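You operate a simulated robot arm through the tools that you are given. There is no shell and no other tool.

Carry out the task below with a simulated robot arm. There is one attempt and no reset: what you move stays moved.

JOB
Set the overload dial to the motor plate's amps, try the motor forward, then switch everything off.
Fine: dial first, then disconnect switch on, supply on, forward five seconds or more, stop, supply off, disconnect switch off.

It is judged by the outcome, as a careful person would: the job done as asked, and still so three seconds after it is handed in. It fails if anything else is knocked over, pushed out of place, dropped, spilled or broken.

ROBOT AND FRAMES
A 6-joint arm with a two-finger gripper, fixed in place. Base frame: the origin is on the floor under the middle of its stand, x ahead of it, y to its left, z up; the work surface is at about z = 0.85. Readings come in m, rad, newtons and seconds.
It reaches about 1.298 m from its shoulder. Its first joint turns from -2.601 to 2.601 rad. Payload 1.57 kg.
The tool frame sits at the grasp point between the pads (the TCP): z along the fingers, y along the line on which they close. The tips reach 0.021 m beyond it. The gripper opens to 0.07 m; its body begins 0.05 m behind the TCP.
Orientation is told as [roll, pitch, yaw] about the base's x, y, z axes, in that order, counted from this pose: with the fingers straight down and closing along the base's y, the tool's x points along the base's -x, its y along +y and its z along -z.

CONTROLS
- The arm moves only by the tool apply_moves. Its arguments are lists of equal length, an entry for each row: "turn": the turn, a rotation vector about the tool's x, y, z in rad, a list of three; "delta_pos": the shift along the tool's x, y, z in m, a list of three; "jaw": the finger opening in m, from 0 to 0.07. In form: {"turn": [[wx, wy, wz], ...], "delta_pos": [[tx, ty, tz], ...], "jaw": [jaw, ...]}. A call has 1 to 20 rows; each row is the pose to reach, as a shift and turn from the pose commanded when the call began, along the tool's axes at that moment. A row lasts 0.2 s, in which the tool goes at most 0.05 m and 0.15 rad; a call with a longer step from one row to the next is refused whole, and so is a gripper value outside its range. A pose out of reach is approached as far as the arm can. The call stops where the force on the tool passes 50 N (or 10 N more than at its start, if that is more) or the arm is blocked; 0.2 s more then pass. The fingers move at their own pace (about 0.0648 m/s each) and stop on an object; they squeeze with about 30 N. The grip force told is the motor's: it shows also when the fingers shut on nothing. Time passes only in rows, and 0.2 s behind the last, so rows that repeat a pose let the fingers close. It gives the time, the measured TCP pose, the force on the tool (base axes), the opening and the grip force at its end, in the units of the frame above (readings bear some noise), with the torque about the TCP (base axes, N m) and any sound that the robot's microphone picked up, and new pictures: "views" is both (left out), scene, wrist or none.
- Cameras (640 x 400 px; columns grow to the right, rows downward): "scene" is fixed at [0.3994, -0.6491, 1.4507]; the picture's right is [0.04, 1.00, 0.00], its down [0.96, -0.04, -0.26] and it looks along [-0.26, 0.01, -0.97] (base axes); focal length 214 px, centre (320, 200). "wrist" rides on the gripper at [0.079, 0.004, -0.081] in the tool frame; the picture's right is [-0.05, 1.00, 0.00], its down [-0.67, -0.04, -0.74] and it looks along [-0.74, -0.04, 0.67] (tool axes); focal length 256 px, centre (320, 200). There is no depth. A picture from a camera that has moved, and an enlarged one, comes with that camera's place and axes in the base frame and with its lens.
- move_column(by): slides the trunk up (or, below 0, down) by that many m; the arm rides with it, the base frame stays. It gives what a move gives, with no picture.
- enlarge(camera, box): a new picture of the part [left, top, right, bottom] of that camera's present view, enlarged. No time passes.
- finish_job(): hands the job in; it is judged then, once.

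Places have to be worked out from the pictures, the camera data and where the tool is seen. Open the gripper and draw the arm clear of the work before you hand the job in, unless the task says otherwise.

The tools are called after "Call:" as name(argument=value, ...) on one line, values as JSON. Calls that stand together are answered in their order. apply_moves: Moves the arm, as the interface text tells. Its arguments: {"type":"object","properties":{"turn":{"type":"array","items":{"type":"array","items":{"type":"number"}}},"delta_pos":{"type":"array","items":{"type":"array","items":{"type":"number"}}},"jaw":{"type":"array","items":{"type":"number"}},"views":{"type":"string","enum":["both","scene","wrist","none"]}},"required":["turn","delta_pos","jaw"]} The other tools are called the same way: move_column (by) moves the trunk up or down; enlarge (camera, box) takes an enlarged picture of a part of a camera's view; finish_job () hands the job in.

At the start:

```text
clock: 0.0
position: [0.2705, -0.6174, 1.1969]
ee_rot: [-0.002, 0.0, 0.0]
wrist_force: [-0.6, -0.1, 0.0]
torque: [-0.02, 0.01, -0.05]
opening: 0.0702
finger_force: 0.0
trunk travel left (down, up): [-0.878, 0.092]
```

scene: 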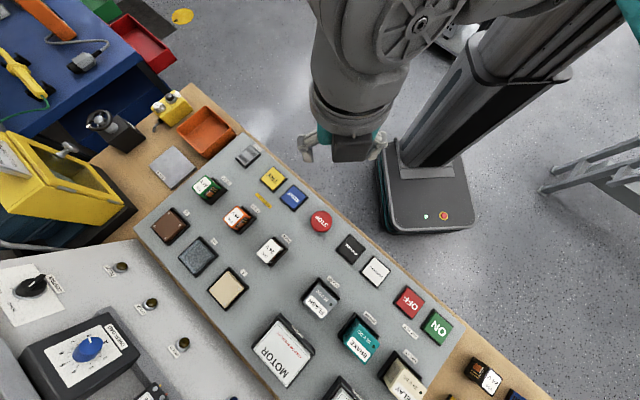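
wrist: 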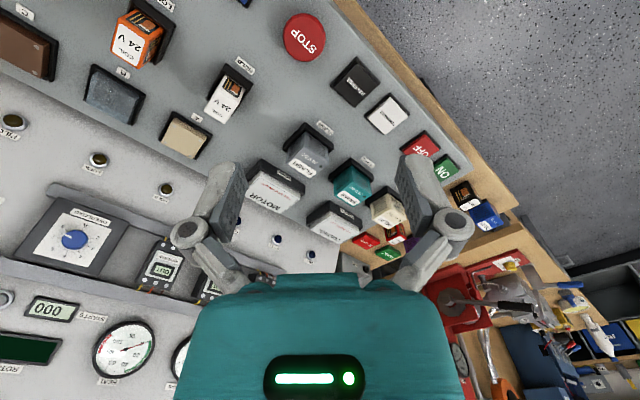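

I'll look closely at the panel first with enlarged pictures of both cameras; no time passes.

Call:
enlarge(camera="scene", box=[0, 230, 200, 400])

Call:
enlarge(camera="scene", box=[200, 180, 520, 400])

Call:
enlarge(camera="wrist", box=[0, 180, 240, 400])

Call:
enlarge(camera="wrist", box=[200, 0, 520, 280])

Call:
enlarge(camera="scene", box=[120, 90, 340, 260])

```text
2.35 times, centred on (100, 315) of scene
camera zoom: at [0.3994, -0.6491, 1.4507], right [0.04, 1.0, 0.0], down [0.96, -0.04, -0.26], along [-0.26, 0.01, -0.97], focal length 505 px, centre (838, -71)
```

zoom: 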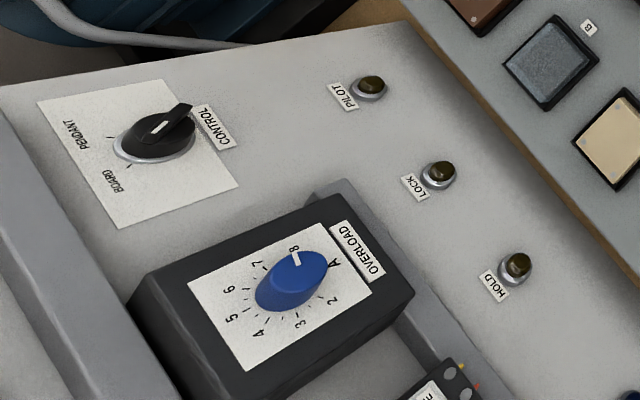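

```text
1.82 times, centred on (360, 290) of scene
camera zoom: at [0.3994, -0.6491, 1.4507], right [0.04, 1.0, 0.0], down [0.96, -0.04, -0.26], along [-0.26, 0.01, -0.97], focal length 390 px, centre (247, 36)
```

zoom: 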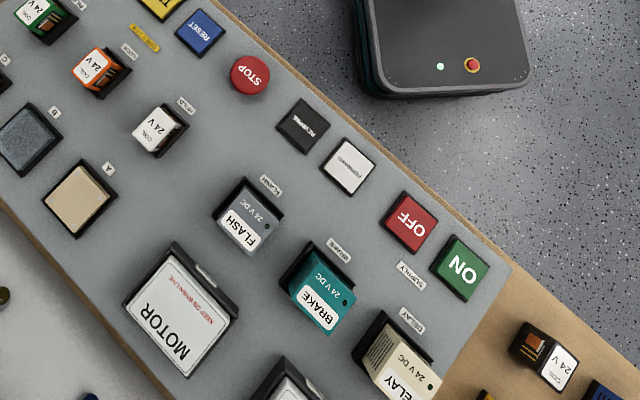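

```text
1.82 times, centred on (120, 290) of wrist
camera zoom: at [0.192, -0.6147, 1.2777], right [0.05, 1.0, 0.0], down [0.67, -0.04, 0.74], along [0.74, -0.04, -0.67], focal length 465 px, centre (684, 36)
```

zoom: 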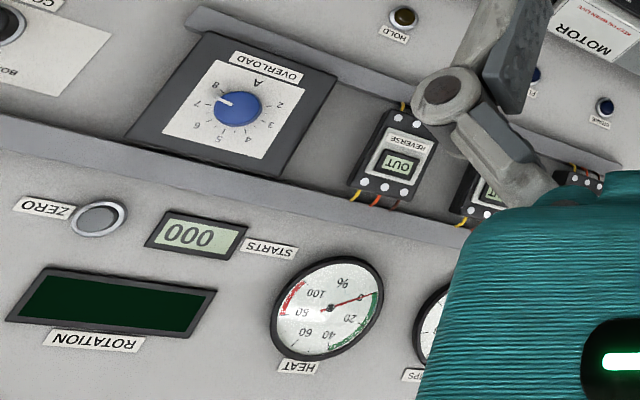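

```text
1.43 times, centred on (360, 140) of wrist
camera zoom: at [0.192, -0.6147, 1.2777], right [0.05, 1.0, 0.0], down [0.67, -0.04, 0.74], along [0.74, -0.04, -0.67], focal length 366 px, centre (263, 286)
```

zoom: 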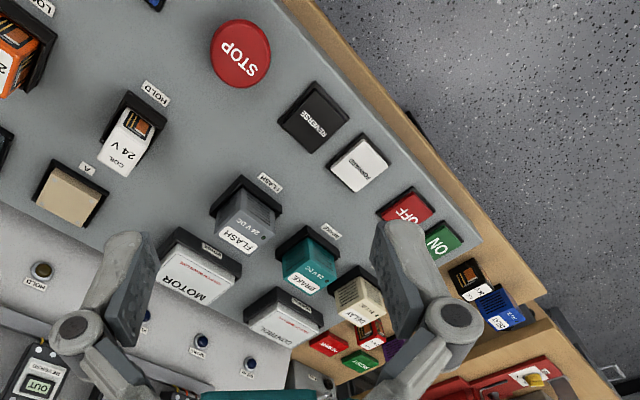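

```text
2.35 times, centred on (230, 175) of scene
camera zoom: at [0.3994, -0.6491, 1.4507], right [0.04, 1.0, 0.0], down [0.96, -0.04, -0.26], along [-0.26, 0.01, -0.97], focal length 505 px, centre (532, 259)
```

zoom: 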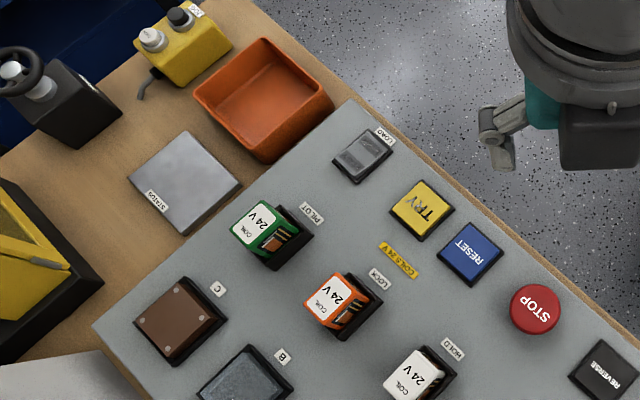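

The bench runs diagonally, with its back toward (+x, −y), and the overload dial sits around 7–8 on a raised box at the back. I'll turn the tool in place by 45° so the wrist camera faces the board squarely.

Call:
apply_moves(turn=[[0, 0, 0.13], [0, 0, 0.26], [0, 0, 0.39], [0, 0, 0.52], [0, 0, 0.65], [0, 0, 0.785]], delta_pos=[[0, 0, 0], [0, 0, 0], [0, 0, 0], [0, 0, 0], [0, 0, 0], [0, 0, 0]], jaw=[0.07, 0.07, 0.07, 0.07, 0.07, 0.07])

```text
clock: 1.4
position: [0.2689, -0.6186, 1.1965]
ee_rot: [0.002, 0.0, -0.785]
wrist_force: [0.7, 0.2, -0.4]
torque: [0.01, -0.03, 0.02]
opening: 0.0703
finger_force: 0.2
trunk travel left (down, up): [-0.878, 0.092]
camera wrist: at [0.2176, -0.5597, 1.2777], right [0.75, 0.67, 0.0], down [0.44, -0.5, 0.74], along [0.5, -0.56, -0.67], focal length 256 px, centre (320, 200)
```

scene: 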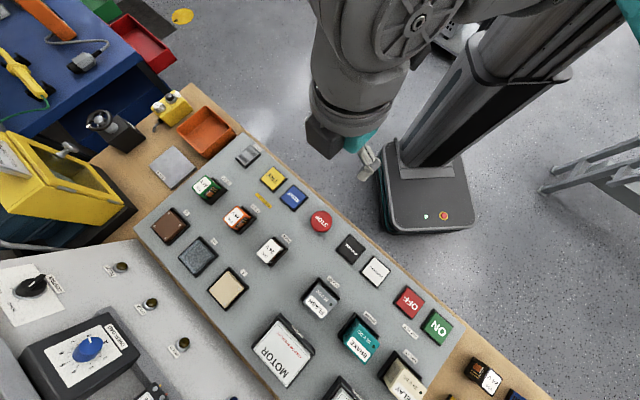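
wrist: 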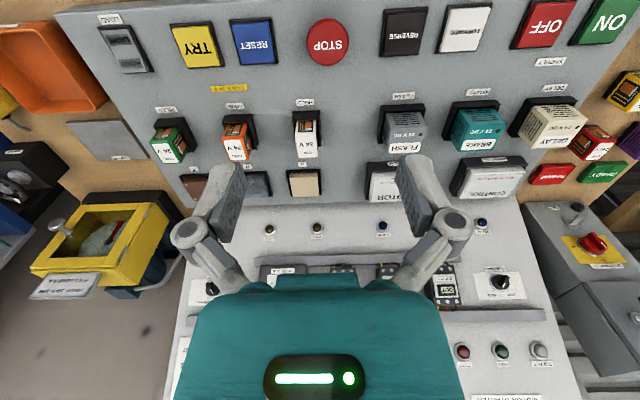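

The view is upside down, but it shows a red rotary handle on a yellow plate (right), and a yellow-guarded machine with a plate (left). I'll zoom in on these.

Call:
enlarge(camera="wrist", box=[500, 180, 640, 300])

Call:
enlarge(camera="wrist", box=[0, 170, 210, 310])

Call:
enlarge(camera="wrist", box=[400, 200, 580, 400])

Call:
enlarge(camera="wrist", box=[500, 60, 640, 200])

Call:
enlarge(camera="scene", box=[0, 100, 140, 240])

Call:
enlarge(camera="wrist", box=[60, 0, 360, 200])

Call:
enlarge(camera="wrist", box=[340, 0, 640, 200])

```text
3.33 times, centred on (570, 240) of wrist
camera zoom: at [0.2176, -0.5597, 1.2777], right [0.75, 0.67, 0.0], down [0.44, -0.5, 0.74], along [0.5, -0.56, -0.67], focal length 853 px, centre (-513, 67)
```

zoom: 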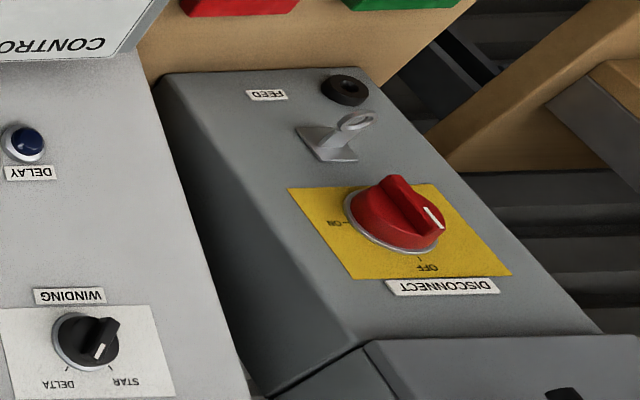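

```text
2.86 times, centred on (105, 240) of wrist
camera zoom: at [0.2176, -0.5597, 1.2777], right [0.75, 0.67, 0.0], down [0.44, -0.5, 0.74], along [0.5, -0.56, -0.67], focal length 731 px, centre (934, 86)
```

zoom: 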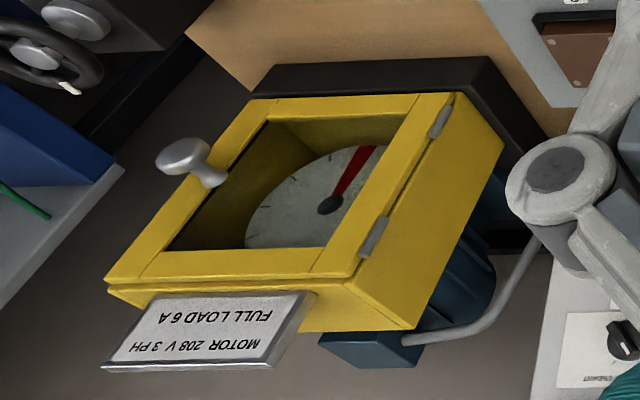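

```text
2.00 times, centred on (490, 300) of wrist
camera zoom: at [0.2176, -0.5597, 1.2777], right [0.75, 0.67, 0.0], down [0.44, -0.5, 0.74], along [0.5, -0.56, -0.67], focal length 512 px, centre (-20, 0)
```

zoom: 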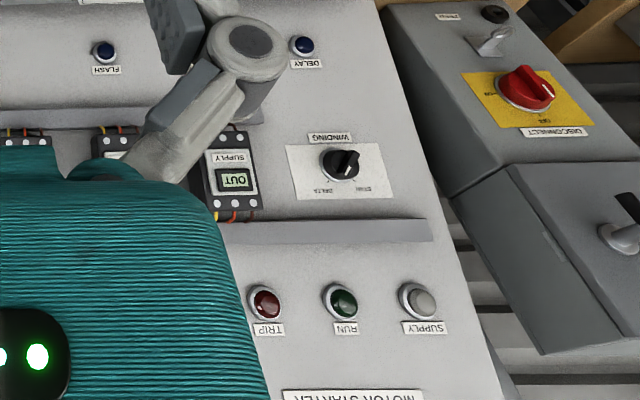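

```text
2.86 times, centred on (570, 130) of wrist
camera zoom: at [0.2176, -0.5597, 1.2777], right [0.75, 0.67, 0.0], down [0.44, -0.5, 0.74], along [0.5, -0.56, -0.67], focal length 731 px, centre (-394, 400)
```

zoom: 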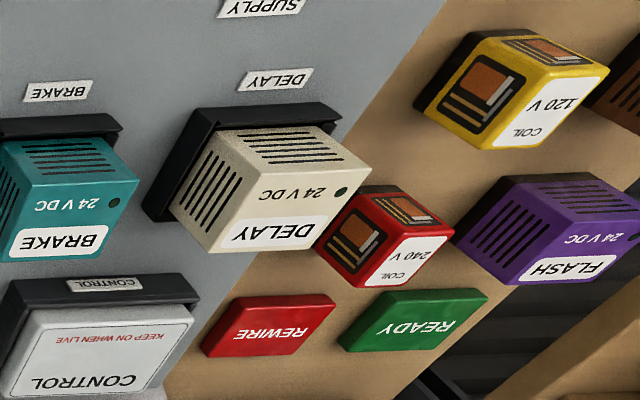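

```text
2.86 times, centred on (70, 170) of scene
camera zoom: at [0.3994, -0.6491, 1.4507], right [0.04, 1.0, 0.0], down [0.96, -0.04, -0.26], along [-0.26, 0.01, -0.97], focal length 613 px, centre (1034, 286)
```

zoom: 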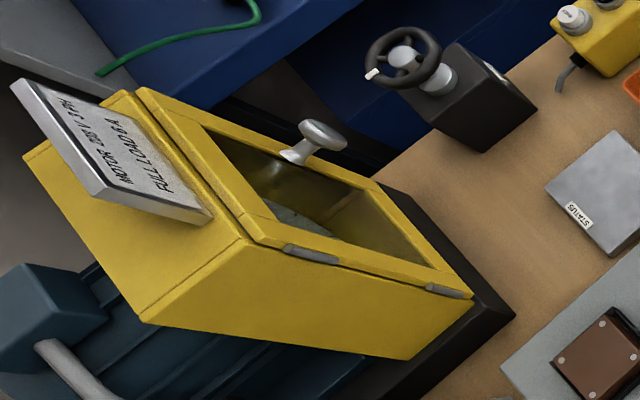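

```text
2.00 times, centred on (210, 100) of wrist
camera zoom: at [0.2176, -0.5597, 1.2777], right [0.75, 0.67, 0.0], down [0.44, -0.5, 0.74], along [0.5, -0.56, -0.67], focal length 512 px, centre (540, 400)
```

zoom: 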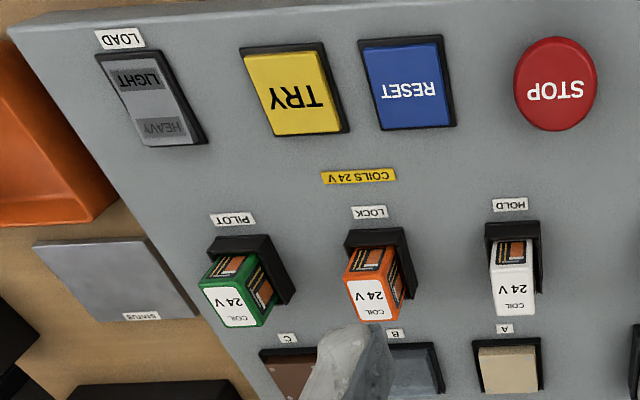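

```text
2.00 times, centred on (490, 100) of wrist
camera zoom: at [0.2176, -0.5597, 1.2777], right [0.75, 0.67, 0.0], down [0.44, -0.5, 0.74], along [0.5, -0.56, -0.67], focal length 512 px, centre (-20, 400)
```

zoom: 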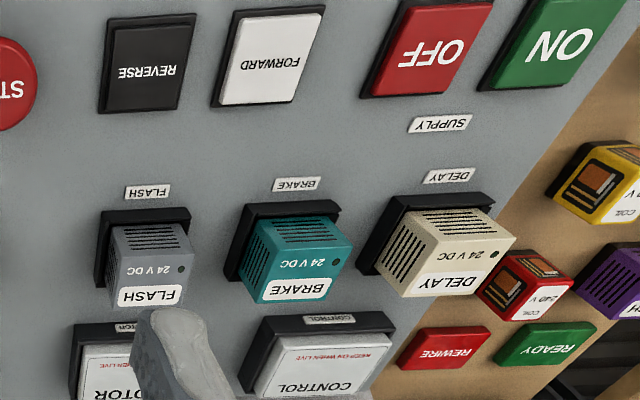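

Motor plate: FULL LOAD 6 A, so the dial must go to 6. I'll tilt the wrist camera up toward the back board and shift a little to the left to see the dial, control selector and board slope clearly.

Call:
apply_moves(turn=[[0, -0.12, 0], [0, -0.24, 0], [0, -0.36, 0], [0, -0.48, 0], [0, -0.6, 0], [0, -0.7, 0]], delta_pos=[[0, -0.02, 0], [0, -0.04, 0], [0, -0.06, 0], [0, -0.08, 0], [0, -0.1, 0], [0, -0.12, 0]], jaw=[0.07, 0.07, 0.07, 0.07, 0.07, 0.07])

```text
clock: 2.8
position: [0.1838, -0.7037, 1.2406]
ee_rot: [-0.001, -0.702, -0.785]
wrist_force: [0.5, 0.2, -0.5]
torque: [-0.01, 0.01, -0.01]
opening: 0.07
finger_force: 0.1
out of reach, approached as far as the arm can: row 2, 3, 4, 5, 6
trunk travel left (down, up): [-0.878, 0.092]
camera wrist: at [0.1085, -0.621, 1.2512], right [0.73, 0.68, 0.03], down [0.0, -0.04, 1.0], along [0.68, -0.73, -0.03], focal length 256 px, centre (320, 200)
```

scene: 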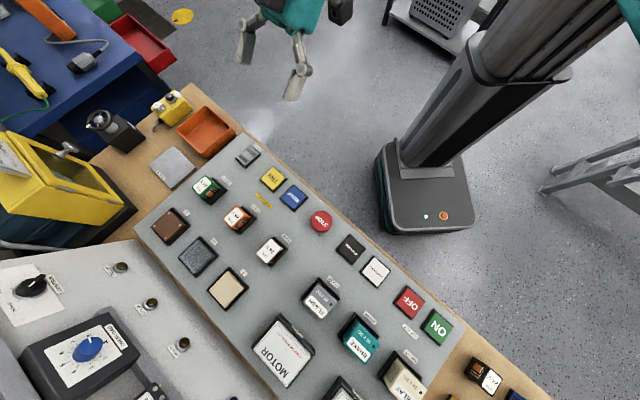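
wrist: 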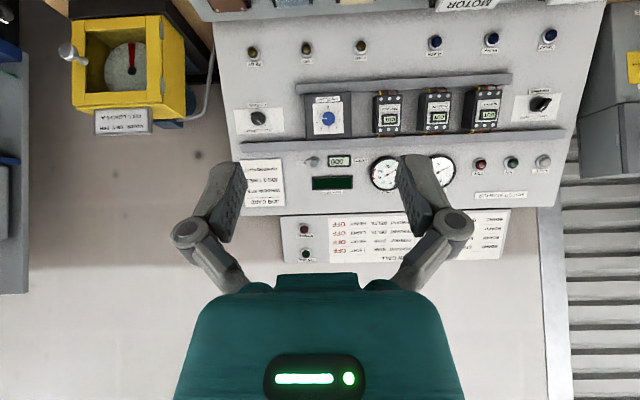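

Now I see the back board face-on (upside down), including a chart of forward/control/winding settings. I'll zoom in to read it.

Call:
enlarge(camera="wrist", box=[220, 20, 420, 150])

Call:
enlarge(camera="wrist", box=[400, 20, 600, 210])

Call:
enlarge(camera="wrist", box=[270, 195, 410, 275])

Call:
enlarge(camera="wrist", box=[230, 130, 400, 220])

Call:
enlarge(camera="wrist", box=[400, 195, 530, 275])

Call:
enlarge(camera="wrist", box=[560, 0, 640, 180])

```text
3.08 times, centred on (320, 85) of wrist
camera zoom: at [0.1085, -0.621, 1.2512], right [0.73, 0.68, 0.03], down [0.0, -0.04, 1.0], along [0.68, -0.73, -0.03], focal length 788 px, centre (320, 554)
```

zoom: 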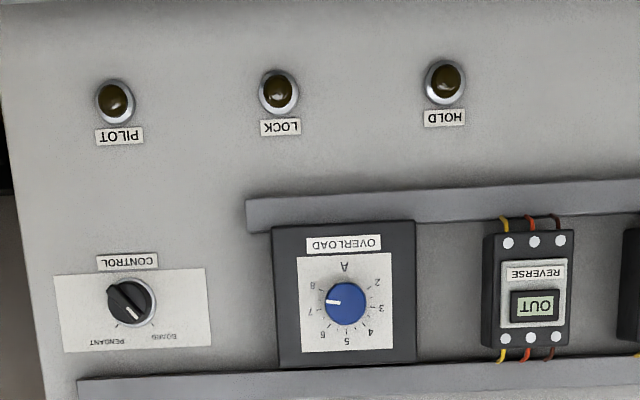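

```text
2.11 times, centred on (500, 115) of wrist
camera zoom: at [0.1085, -0.621, 1.2512], right [0.73, 0.68, 0.03], down [0.0, -0.04, 1.0], along [0.68, -0.73, -0.03], focal length 539 px, centre (-59, 379)
```

zoom: 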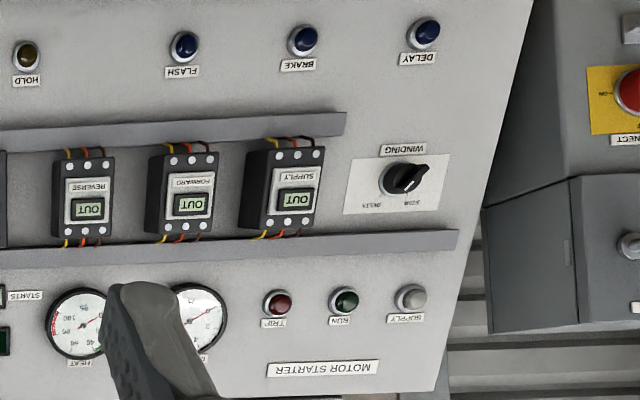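

```text
4.57 times, centred on (340, 235) of wrist
camera zoom: at [0.1085, -0.621, 1.2512], right [0.73, 0.68, 0.03], down [0.0, -0.04, 1.0], along [0.68, -0.73, -0.03], focal length 1170 px, centre (229, 40)
```

zoom: 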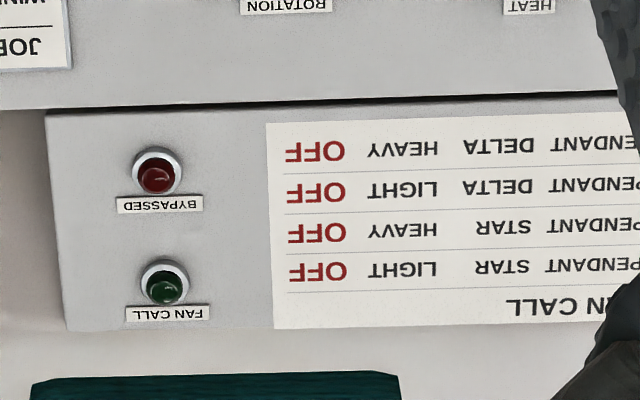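

```text
3.76 times, centred on (315, 175) of wrist
camera zoom: at [0.1085, -0.621, 1.2512], right [0.73, 0.68, 0.03], down [0.0, -0.04, 1.0], along [0.68, -0.73, -0.03], focal length 964 px, centre (339, 294)
```

zoom: 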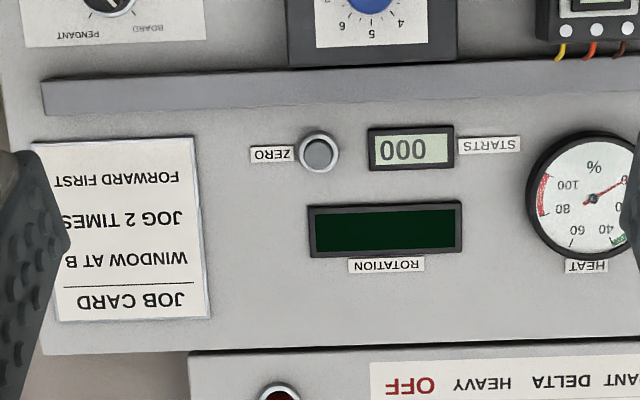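

```text
4.92 times, centred on (465, 235) of wrist
camera zoom: at [0.1085, -0.621, 1.2512], right [0.73, 0.68, 0.03], down [0.0, -0.04, 1.0], along [0.68, -0.73, -0.03], focal length 1260 px, centre (-394, 28)
```

zoom: 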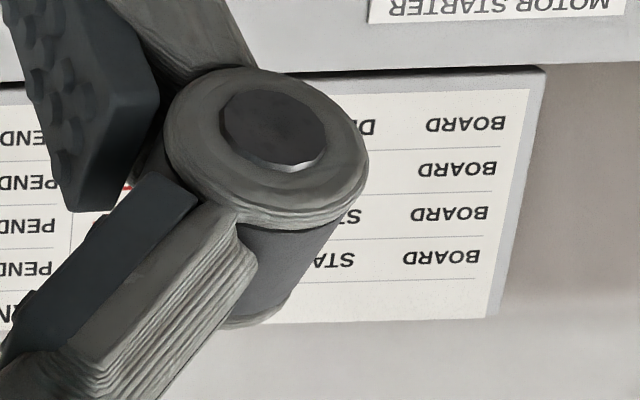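

```text
2.22 times, centred on (600, 90) of wrist
camera zoom: at [0.1085, -0.621, 1.2512], right [0.73, 0.68, 0.03], down [0.0, -0.04, 1.0], along [0.68, -0.73, -0.03], focal length 569 px, centre (-302, 444)
```

zoom: 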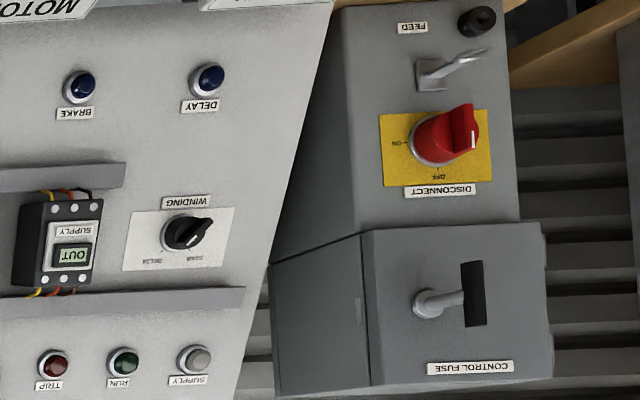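

The board leans back about 17° from vertical; triangulation puts the dial near (0.526, −1.035, 1.045) (pointer ≈7.5; 6 is the target). Next I move the tool to about 0.15 m in front of the dial, fingers along the dial's axis, for a close look.

Call:
apply_moves(turn=[[0, -0.057, 0], [0, -0.114, 0], [0, -0.171, 0], [0, -0.228, 0], [0, -0.285, 0], [0, -0.342, 0], [0, -0.399, 0], [0, -0.456, 0], [0, -0.513, 0], [0, -0.569, 0]], delta_pos=[[-0.017, 0.001, 0.031], [-0.034, 0.001, 0.063], [-0.051, 0.002, 0.094], [-0.068, 0.003, 0.126], [-0.085, 0.004, 0.157], [-0.103, 0.004, 0.188], [-0.12, 0.005, 0.22], [-0.137, 0.006, 0.251], [-0.154, 0.006, 0.283], [-0.171, 0.007, 0.314]], jaw=[0.07, 0.07, 0.07, 0.07, 0.07, 0.07, 0.07, 0.07, 0.07, 0.07])

```text
clock: 5.0
position: [0.4242, -0.9361, 1.3269]
ee_rot: [0.002, -1.268, -0.789]
wrist_force: [-0.4, 0.0, 0.3]
torque: [0.02, -0.02, -0.01]
opening: 0.0701
finger_force: 0.1
out of reach, approached as far as the arm can: row 1, 2, 3, 4, 5, 6, 7, 8, 9, 10
trunk travel left (down, up): [-0.878, 0.092]
camera wrist: at [0.3557, -0.8636, 1.2752], right [0.72, 0.7, 0.05], down [-0.39, 0.34, 0.86], along [0.58, -0.64, 0.51], focal length 256 px, centre (320, 200)
```

scene: 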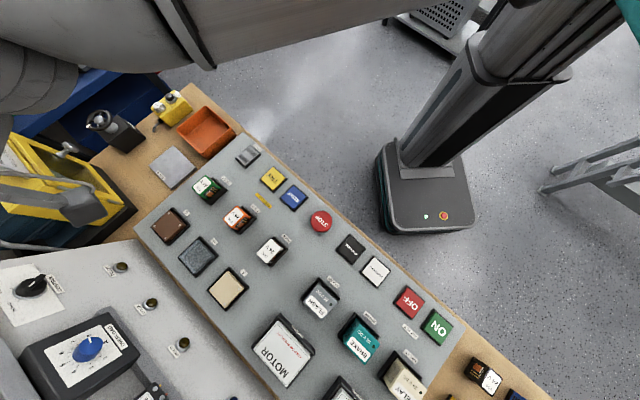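
wrist: 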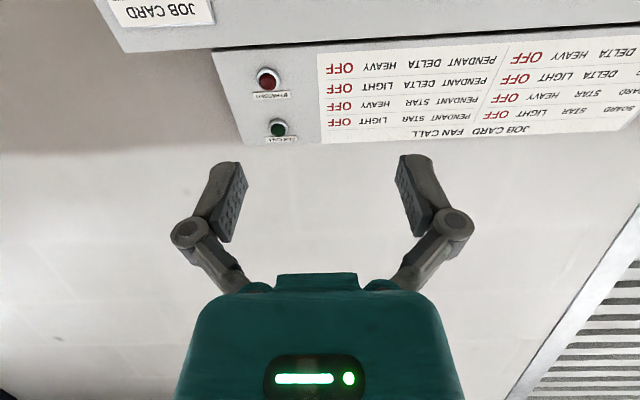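

The arm can't hold that tilt so low with the trunk up: it ended at z = 1.327 instead of 1.09. I'll lower the trunk in stages and watch for clearance.

Call:
move_column(by=-0.12)

Call:
enlarge(camera="scene", box=[0, 0, 640, 400])

Call:
enlarge(camera="wrist", box=[0, 0, 640, 400])

```text
clock: 6.5
position: [0.4225, -0.9355, 1.2079]
ee_rot: [-0.001, -1.267, -0.785]
wrist_force: [-0.4, 0.6, -0.3]
torque: [0.03, 0.0, 0.0]
opening: 0.0701
finger_force: 0.1
trunk travel left (down, up): [-0.758, 0.212]
```

```text
1.00 times, centred on (320, 200) of scene (not enlarged: the box is as wide or as high as the picture)
camera zoom: at [0.3994, -0.6491, 1.4507], right [0.04, 1.0, 0.0], down [0.96, -0.04, -0.26], along [-0.26, 0.01, -0.97], focal length 214 px, centre (320, 200)
```

zoom: 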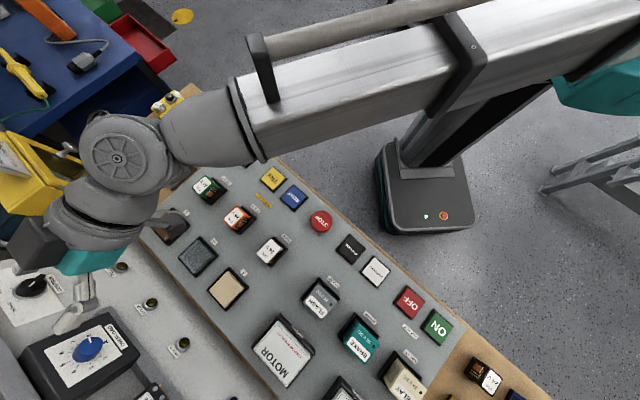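

```text
1.00 times, centred on (320, 200) of wrist (not enlarged: the box is as wide or as high as the picture)
camera zoom: at [0.3548, -0.8626, 1.1557], right [0.72, 0.7, 0.05], down [-0.39, 0.34, 0.86], along [0.58, -0.64, 0.51], focal length 256 px, centre (320, 200)
```

zoom: 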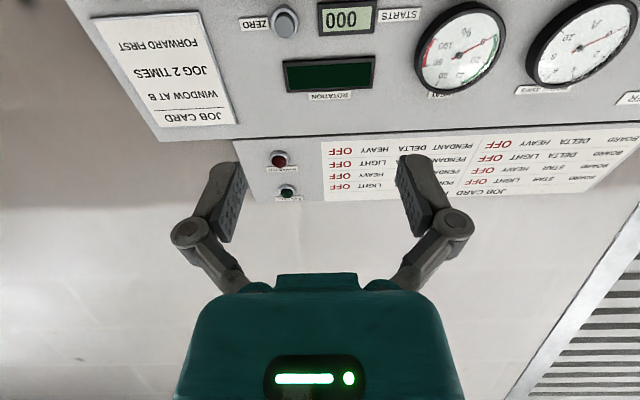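

The arm is well above everything. I lower another 0.12 m to bring the tool in front of the dial.

Call:
move_column(by=-0.12)

Call:
enlarge(camera="scene", box=[0, 0, 640, 400])

Call:
enlarge(camera="wrist", box=[0, 0, 640, 400])

```text
clock: 8.0
position: [0.4228, -0.937, 1.0874]
ee_rot: [-0.001, -1.266, -0.785]
wrist_force: [0.3, 0.0, -1.0]
torque: [-0.01, 0.02, 0.02]
opening: 0.0699
finger_force: 0.0
trunk travel left (down, up): [-0.638, 0.332]
```

```text
1.00 times, centred on (320, 200) of scene (not enlarged: the box is as wide or as high as the picture)
camera zoom: at [0.3994, -0.6491, 1.4507], right [0.04, 1.0, 0.0], down [0.96, -0.04, -0.26], along [-0.26, 0.01, -0.97], focal length 214 px, centre (320, 200)
```

zoom: 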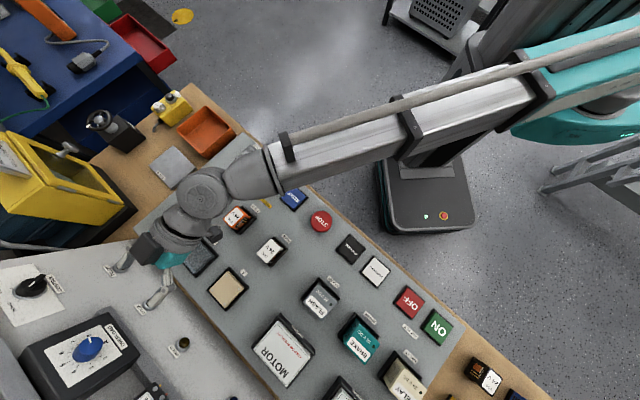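

```text
1.00 times, centred on (320, 200) of wrist (not enlarged: the box is as wide or as high as the picture)
camera zoom: at [0.3548, -0.8626, 1.0356], right [0.72, 0.7, 0.05], down [-0.39, 0.34, 0.86], along [0.58, -0.64, 0.51], focal length 256 px, centre (320, 200)
```

zoom: 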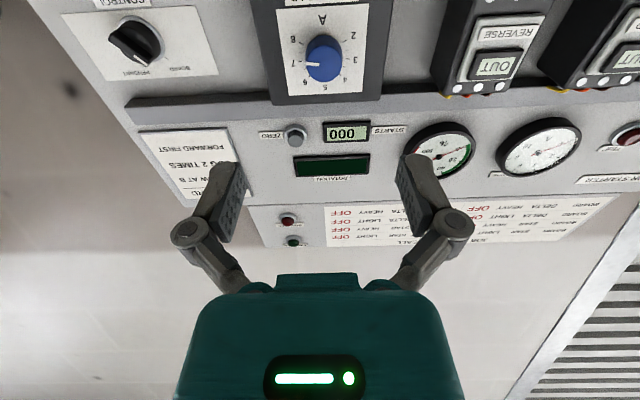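

Now the dial is in the wrist view straight ahead. I zoom in on the dial and the CONTROL selector.

Call:
enlarge(camera="wrist", box=[240, 0, 410, 110])

Call:
enlarge(camera="wrist", box=[60, 0, 230, 110])

Call:
enlarge(camera="scene", box=[30, 300, 150, 400])

Call:
enlarge(camera="scene", box=[0, 250, 80, 330])

```text
3.64 times, centred on (325, 55) of wrist
camera zoom: at [0.3548, -0.8626, 1.0356], right [0.72, 0.7, 0.05], down [-0.39, 0.34, 0.86], along [0.58, -0.64, 0.51], focal length 931 px, centre (302, 727)
```

zoom: 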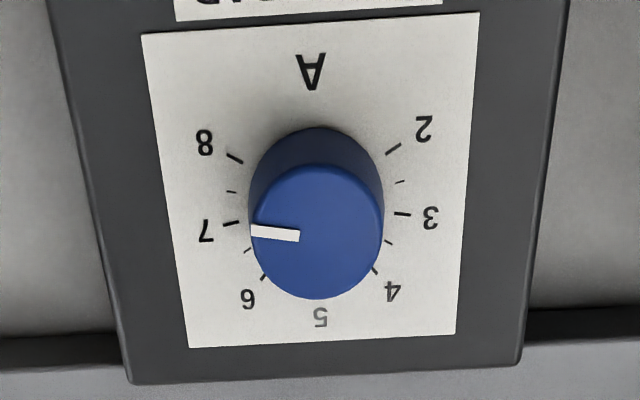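

```text
3.64 times, centred on (145, 55) of wrist
camera zoom: at [0.3548, -0.8626, 1.0356], right [0.72, 0.7, 0.05], down [-0.39, 0.34, 0.86], along [0.58, -0.64, 0.51], focal length 931 px, centre (956, 727)
```

zoom: 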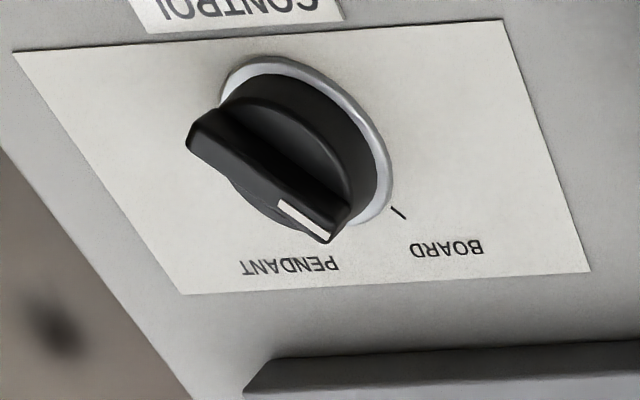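

```text
4.00 times, centred on (90, 350) of scene
camera zoom: at [0.3994, -0.6491, 1.4507], right [0.04, 1.0, 0.0], down [0.96, -0.04, -0.26], along [-0.26, 0.01, -0.97], focal length 858 px, centre (1240, -400)
```

zoom: 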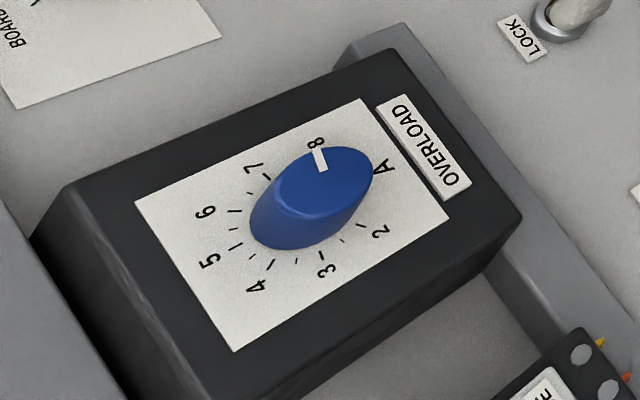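

```text
5.00 times, centred on (40, 290) of scene
camera zoom: at [0.3994, -0.6491, 1.4507], right [0.04, 1.0, 0.0], down [0.96, -0.04, -0.26], along [-0.26, 0.01, -0.97], focal length 1072 px, centre (1720, -250)
```

zoom: 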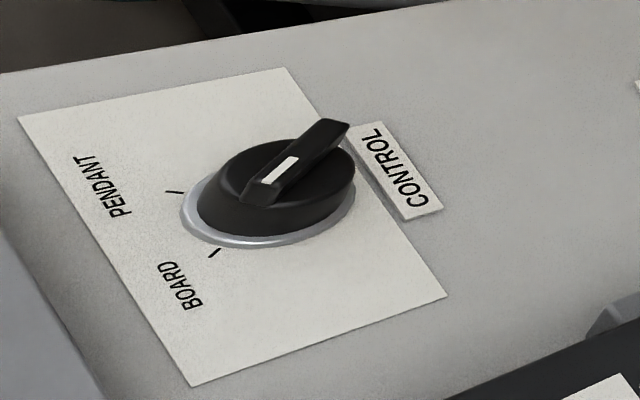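

The CONTROL knob points to BOARD (good), and the dial reads ≈7.5. The dial face is perpendicular to the tool axis; knob top ≈0.149 m ahead and about 4 mm off in x, 3 mm in y. I close in part-way and re-check alignment.

Call:
apply_moves(turn=[[0, 0, 0], [0, 0, 0], [0, 0, 0], [0, 0, 0]], delta_pos=[[-0.004, 0.0035, 0.025], [-0.004, 0.0035, 0.05], [-0.004, 0.0035, 0.075], [-0.004, 0.0035, 0.1]], jaw=[0.07, 0.07, 0.07, 0.07])

```text
clock: 9.0
position: [0.4933, -1.0024, 1.0864]
ee_rot: [0.003, -1.267, -0.788]
wrist_force: [-0.1, -0.1, -0.1]
torque: [-0.01, 0.02, 0.0]
opening: 0.07
finger_force: 0.0
out of reach, approached as far as the arm can: row 1, 2, 3, 4
trunk travel left (down, up): [-0.638, 0.332]
camera wrist: at [0.4253, -0.9293, 1.0353], right [0.72, 0.69, 0.05], down [-0.39, 0.34, 0.86], along [0.58, -0.64, 0.51], focal length 256 px, centre (320, 200)
```

scene: 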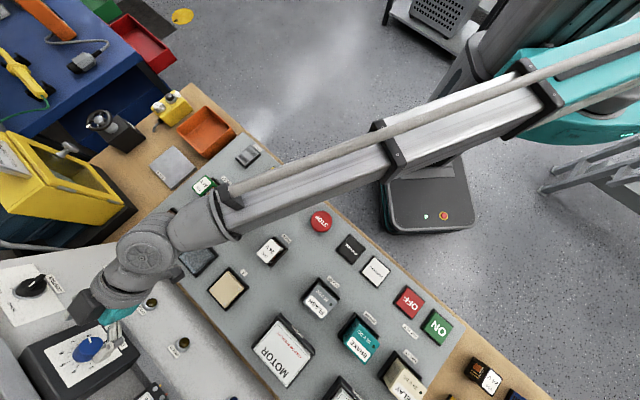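
wrist: 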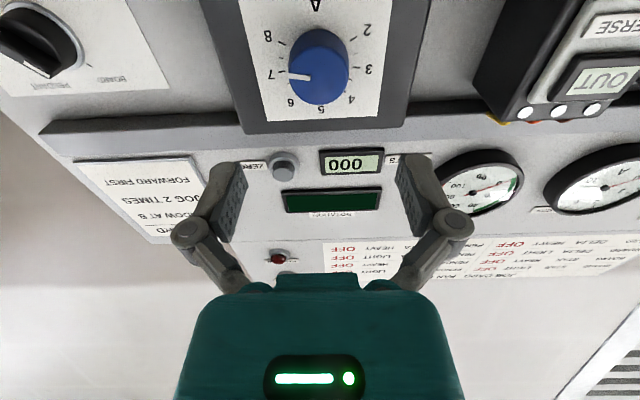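

The height is again limited (z 1.086 vs 1.061 wanted), so I need the trunk lower. I'll back off and up first, then lower the trunk by 0.15 m.

Call:
apply_moves(turn=[[0, 0, 0], [0, 0, 0], [0, 0, 0], [0, 0, 0]], delta_pos=[[-0.0096, 0, -0.0279], [-0.0192, 0, -0.0558], [-0.0288, 0, -0.0837], [-0.0383, 0, -0.1116]], jaw=[0.07, 0.07, 0.07, 0.07], views="none")

Call:
move_column(by=-0.1)

Call:
enlarge(camera="scene", box=[0, 0, 640, 400])

Call:
enlarge(camera="wrist", box=[0, 0, 640, 400])

```text
clock: 10.0
position: [0.4266, -0.9361, 1.0879]
ee_rot: [0.002, -1.271, -0.787]
wrist_force: [0.8, -0.2, 0.0]
torque: [0.01, -0.01, 0.01]
opening: 0.0698
finger_force: 0.1
out of reach, approached as far as the arm can: row 1, 2, 3, 4
trunk travel left (down, up): [-0.638, 0.332]
```

```text
clock: 11.3
position: [0.4262, -0.938, 0.9881]
ee_rot: [0.001, -1.269, -0.786]
wrist_force: [0.3, 0.5, -0.2]
torque: [-0.01, -0.03, 0.01]
opening: 0.0698
finger_force: 0.1
trunk travel left (down, up): [-0.538, 0.432]
```

```text
1.00 times, centred on (320, 200) of scene (not enlarged: the box is as wide or as high as the picture)
camera zoom: at [0.3994, -0.6491, 1.4507], right [0.04, 1.0, 0.0], down [0.96, -0.04, -0.26], along [-0.26, 0.01, -0.97], focal length 214 px, centre (320, 200)
```

zoom: 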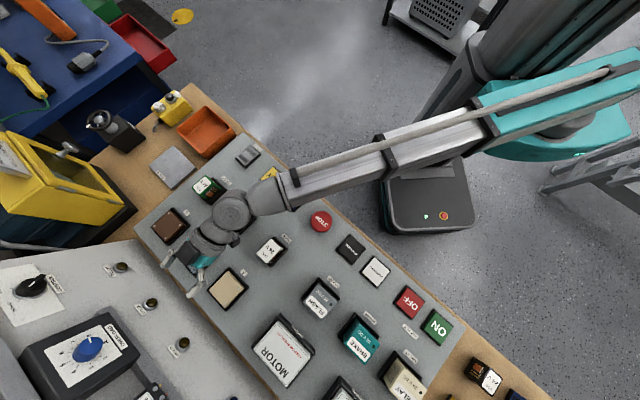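

```text
1.00 times, centred on (320, 200) of wrist (not enlarged: the box is as wide or as high as the picture)
camera zoom: at [0.3589, -0.8638, 0.9358], right [0.72, 0.7, 0.05], down [-0.39, 0.34, 0.86], along [0.58, -0.63, 0.51], focal length 256 px, centre (320, 200)
```

zoom: 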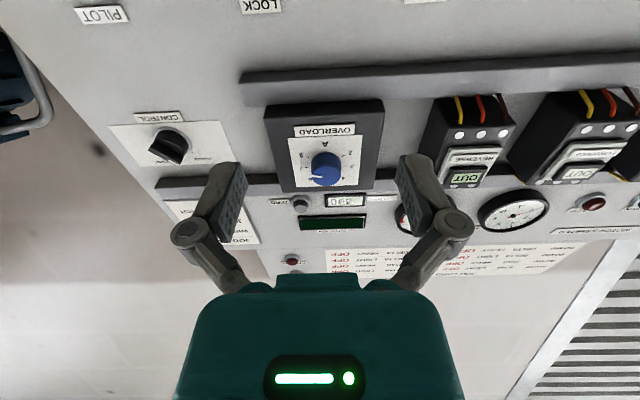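

The z stayed pinned at the limit, so the commanded pose is evidently below the reachable one. I raise the command straight up by 0.2 m (free space above) and see where the tool goes.

Call:
apply_moves(turn=[[0, 0, 0], [0, 0, 0], [0, 0, 0], [0, 0, 0], [0, 0, 0]], delta_pos=[[-0.038, 0, -0.012], [-0.076, 0, -0.024], [-0.114, 0, -0.036], [-0.152, 0, -0.048], [-0.19, 0, -0.06]], jaw=[0.07, 0.07, 0.07, 0.07, 0.07], views="none")

```text
clock: 12.5
position: [0.4267, -0.9382, 0.988]
ee_rot: [0.0, -1.27, -0.784]
wrist_force: [0.6, 0.3, -0.3]
torque: [-0.01, 0.0, 0.0]
opening: 0.0701
finger_force: 0.0
out of reach, approached as far as the arm can: row 1, 2, 3, 4, 5
trunk travel left (down, up): [-0.538, 0.432]
```

Still pinned, consistent with the command having ridden down with the trunk; now it should be just under the limit. I raise it by another 0.08 m.

Call:
apply_moves(turn=[[0, 0, 0], [0, 0, 0], [0, 0, 0], [0, 0, 0]], delta_pos=[[-0.019, 0, -0.006], [-0.038, 0, -0.012], [-0.057, 0, -0.018], [-0.076, 0, -0.024]], jaw=[0.07, 0.07, 0.07, 0.07], views="none")

```text
clock: 13.5
position: [0.4268, -0.9379, 0.9884]
ee_rot: [-0.001, -1.268, -0.785]
wrist_force: [-0.1, -0.2, -0.7]
torque: [0.03, 0.0, 0.05]
opening: 0.0703
finger_force: 0.1
out of reach, approached as far as the arm can: row 1, 2, 3, 4
trunk travel left (down, up): [-0.538, 0.432]
```

The wrist height evidently doesn't respond to commanded z at all: the readings fit z = trunk height − 0.186·cos(tilt). So height comes from the trunk only. I'll triangulate the knob accurately from this lower viewpoint.

Call:
enlarge(camera="wrist", box=[260, 90, 400, 200])

```text
3.64 times, centred on (330, 145) of wrist
camera zoom: at [0.3589, -0.8639, 0.9357], right [0.72, 0.7, 0.05], down [-0.39, 0.34, 0.86], along [0.58, -0.63, 0.51], focal length 931 px, centre (284, 400)
```

zoom: 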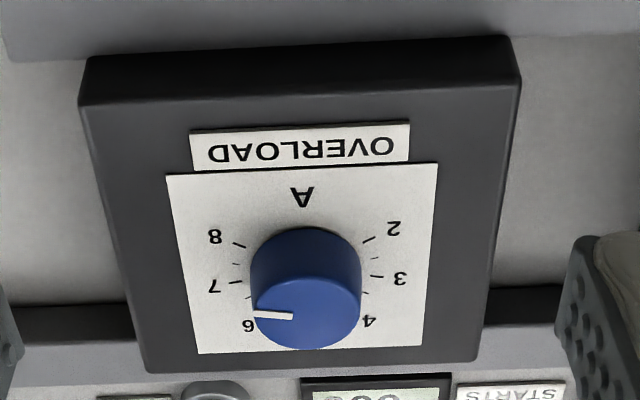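

Triangulated: knob top centre at s≈1.098, w≈−0.360, z≈1.0465, plate ≈17 mm behind it. I raise the trunk by 0.06 so the grasp point ends on the knob's axis, then approach horizontally part of the way.

Call:
move_column(by=0.0605)

Call:
apply_moves(turn=[[0, 0, 0], [0, 0, 0], [0, 0, 0], [0, 0, 0]], delta_pos=[[-0.006, 0.0015, 0.019], [-0.012, 0.0015, 0.038], [-0.018, 0.0015, 0.057], [-0.024, 0.0015, 0.076]], jaw=[0.07, 0.07, 0.07, 0.07])

Call:
enlarge(camera="wrist", box=[190, 20, 460, 230])

```text
clock: 14.5
position: [0.4272, -0.9394, 1.0482]
ee_rot: [0.001, -1.27, -0.784]
wrist_force: [0.1, 0.4, 0.4]
torque: [-0.02, 0.04, 0.0]
opening: 0.0701
finger_force: 0.1
trunk travel left (down, up): [-0.599, 0.371]
```

```text
clock: 15.5
position: [0.4831, -0.9941, 1.0488]
ee_rot: [-0.003, -1.27, -0.782]
wrist_force: [0.3, -0.1, 0.0]
torque: [0.0, 0.0, 0.01]
opening: 0.0699
finger_force: 0.1
trunk travel left (down, up): [-0.599, 0.371]
camera wrist: at [0.4162, -0.9191, 0.9962], right [0.72, 0.69, 0.05], down [-0.39, 0.34, 0.86], along [0.58, -0.63, 0.51], focal length 256 px, centre (320, 200)
```

scene: 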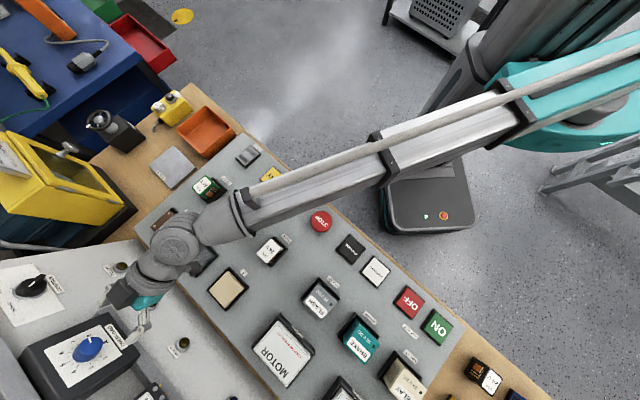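
wrist: 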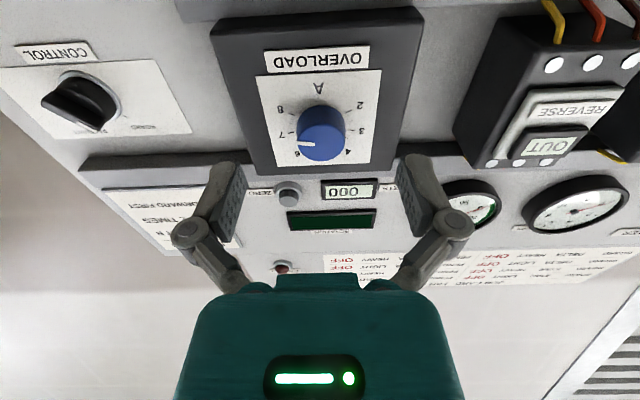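

```text
1.90 times, centred on (325, 125) of wrist
camera zoom: at [0.4162, -0.9191, 0.9962], right [0.72, 0.69, 0.05], down [-0.39, 0.34, 0.86], along [0.58, -0.63, 0.51], focal length 488 px, centre (310, 343)
```

zoom: 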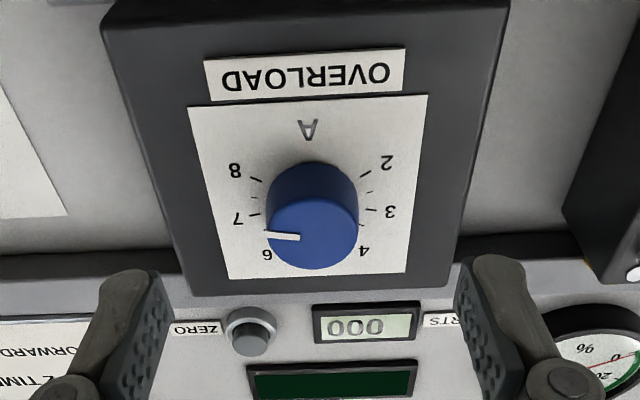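

Prediction and view agree (knob centred within ~1 mm). I advance the last 44 mm horizontally so the fingertips straddle the knob just short of the plate, then close on it.

Call:
apply_moves(turn=[[0, 0, 0], [0, 0, 0], [0, 0, 0], [0, 0, 0]], delta_pos=[[-0.0045, 0, 0.0143], [-0.009, 0, 0.0286], [-0.012, 0, 0.0372], [-0.0134, 0, 0.0425]], jaw=[0.07, 0.07, 0.07, 0.07])

Call:
enlarge(camera="wrist", box=[190, 100, 460, 310])

```text
clock: 16.5
position: [0.5159, -1.0249, 1.0491]
ee_rot: [0.0, -1.271, -0.785]
wrist_force: [-0.4, 0.3, 0.3]
torque: [-0.02, 0.01, 0.02]
opening: 0.07
finger_force: 0.1
trunk travel left (down, up): [-0.599, 0.371]
camera wrist: at [0.448, -0.9509, 0.9963], right [0.72, 0.7, 0.05], down [-0.39, 0.34, 0.86], along [0.58, -0.63, 0.51], focal length 256 px, centre (320, 200)
```

scene: 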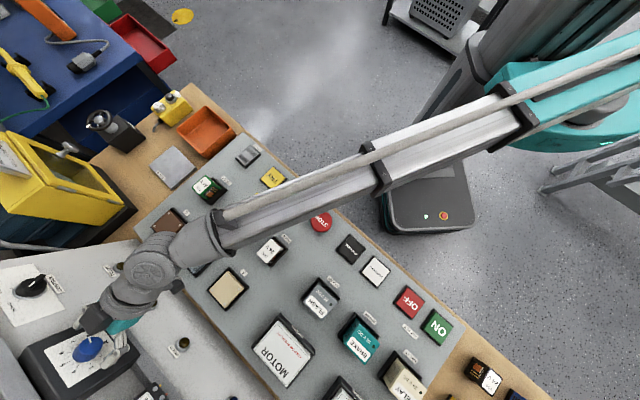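
wrist: 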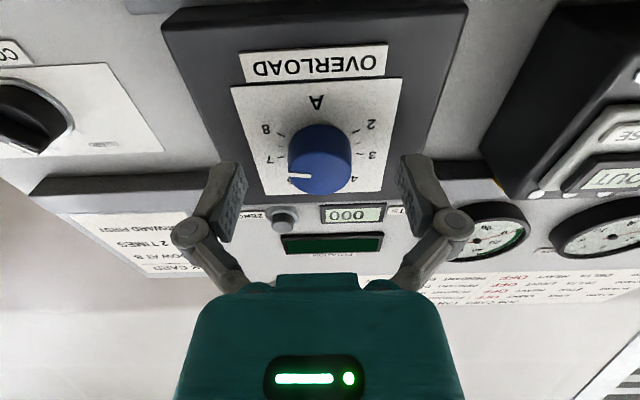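

```text
1.90 times, centred on (325, 205) of wrist
camera zoom: at [0.448, -0.9509, 0.9963], right [0.72, 0.7, 0.05], down [-0.39, 0.34, 0.86], along [0.58, -0.63, 0.51], focal length 488 px, centre (310, 190)
```

zoom: 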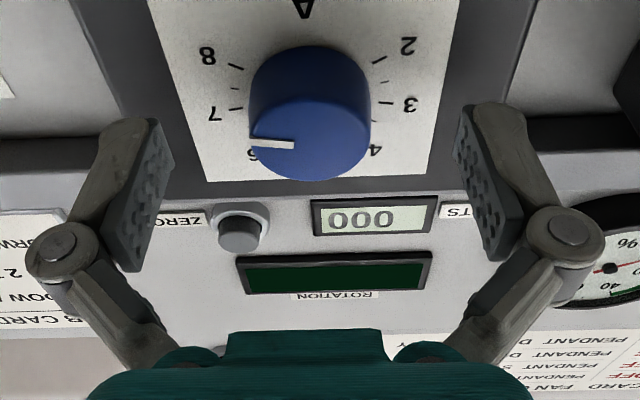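

The fingers straddle the knob with the knob top ≈7.5 mm past the grasp point and ~2–3 mm tip clearance. I close on the knob.

Call:
apply_moves(turn=[[0, 0, 0], [0, 0, 0], [0, 0, 0], [0, 0, 0]], delta_pos=[[0, 0, 0], [0, 0, 0], [0, 0, 0], [0, 0, 0]], jaw=[0.04, 0.03, 0.025, 0.02], views="wrist")

```text
clock: 17.5
position: [0.5158, -1.0243, 1.0481]
ee_rot: [0.0, -1.271, -0.786]
wrist_force: [-1.1, -1.3, 0.2]
torque: [-0.12, -0.07, -0.06]
opening: 0.0304
finger_force: 31.8
trunk travel left (down, up): [-0.599, 0.371]
camera wrist: at [0.4477, -0.9509, 0.9963], right [0.72, 0.69, 0.05], down [-0.39, 0.34, 0.86], along [0.58, -0.63, 0.51], focal length 256 px, centre (320, 200)
```

wrist: 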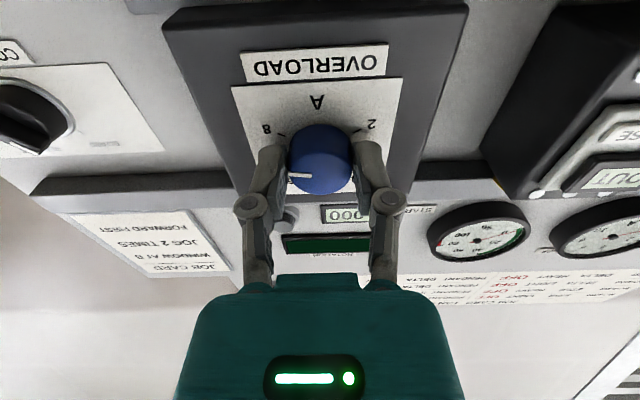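

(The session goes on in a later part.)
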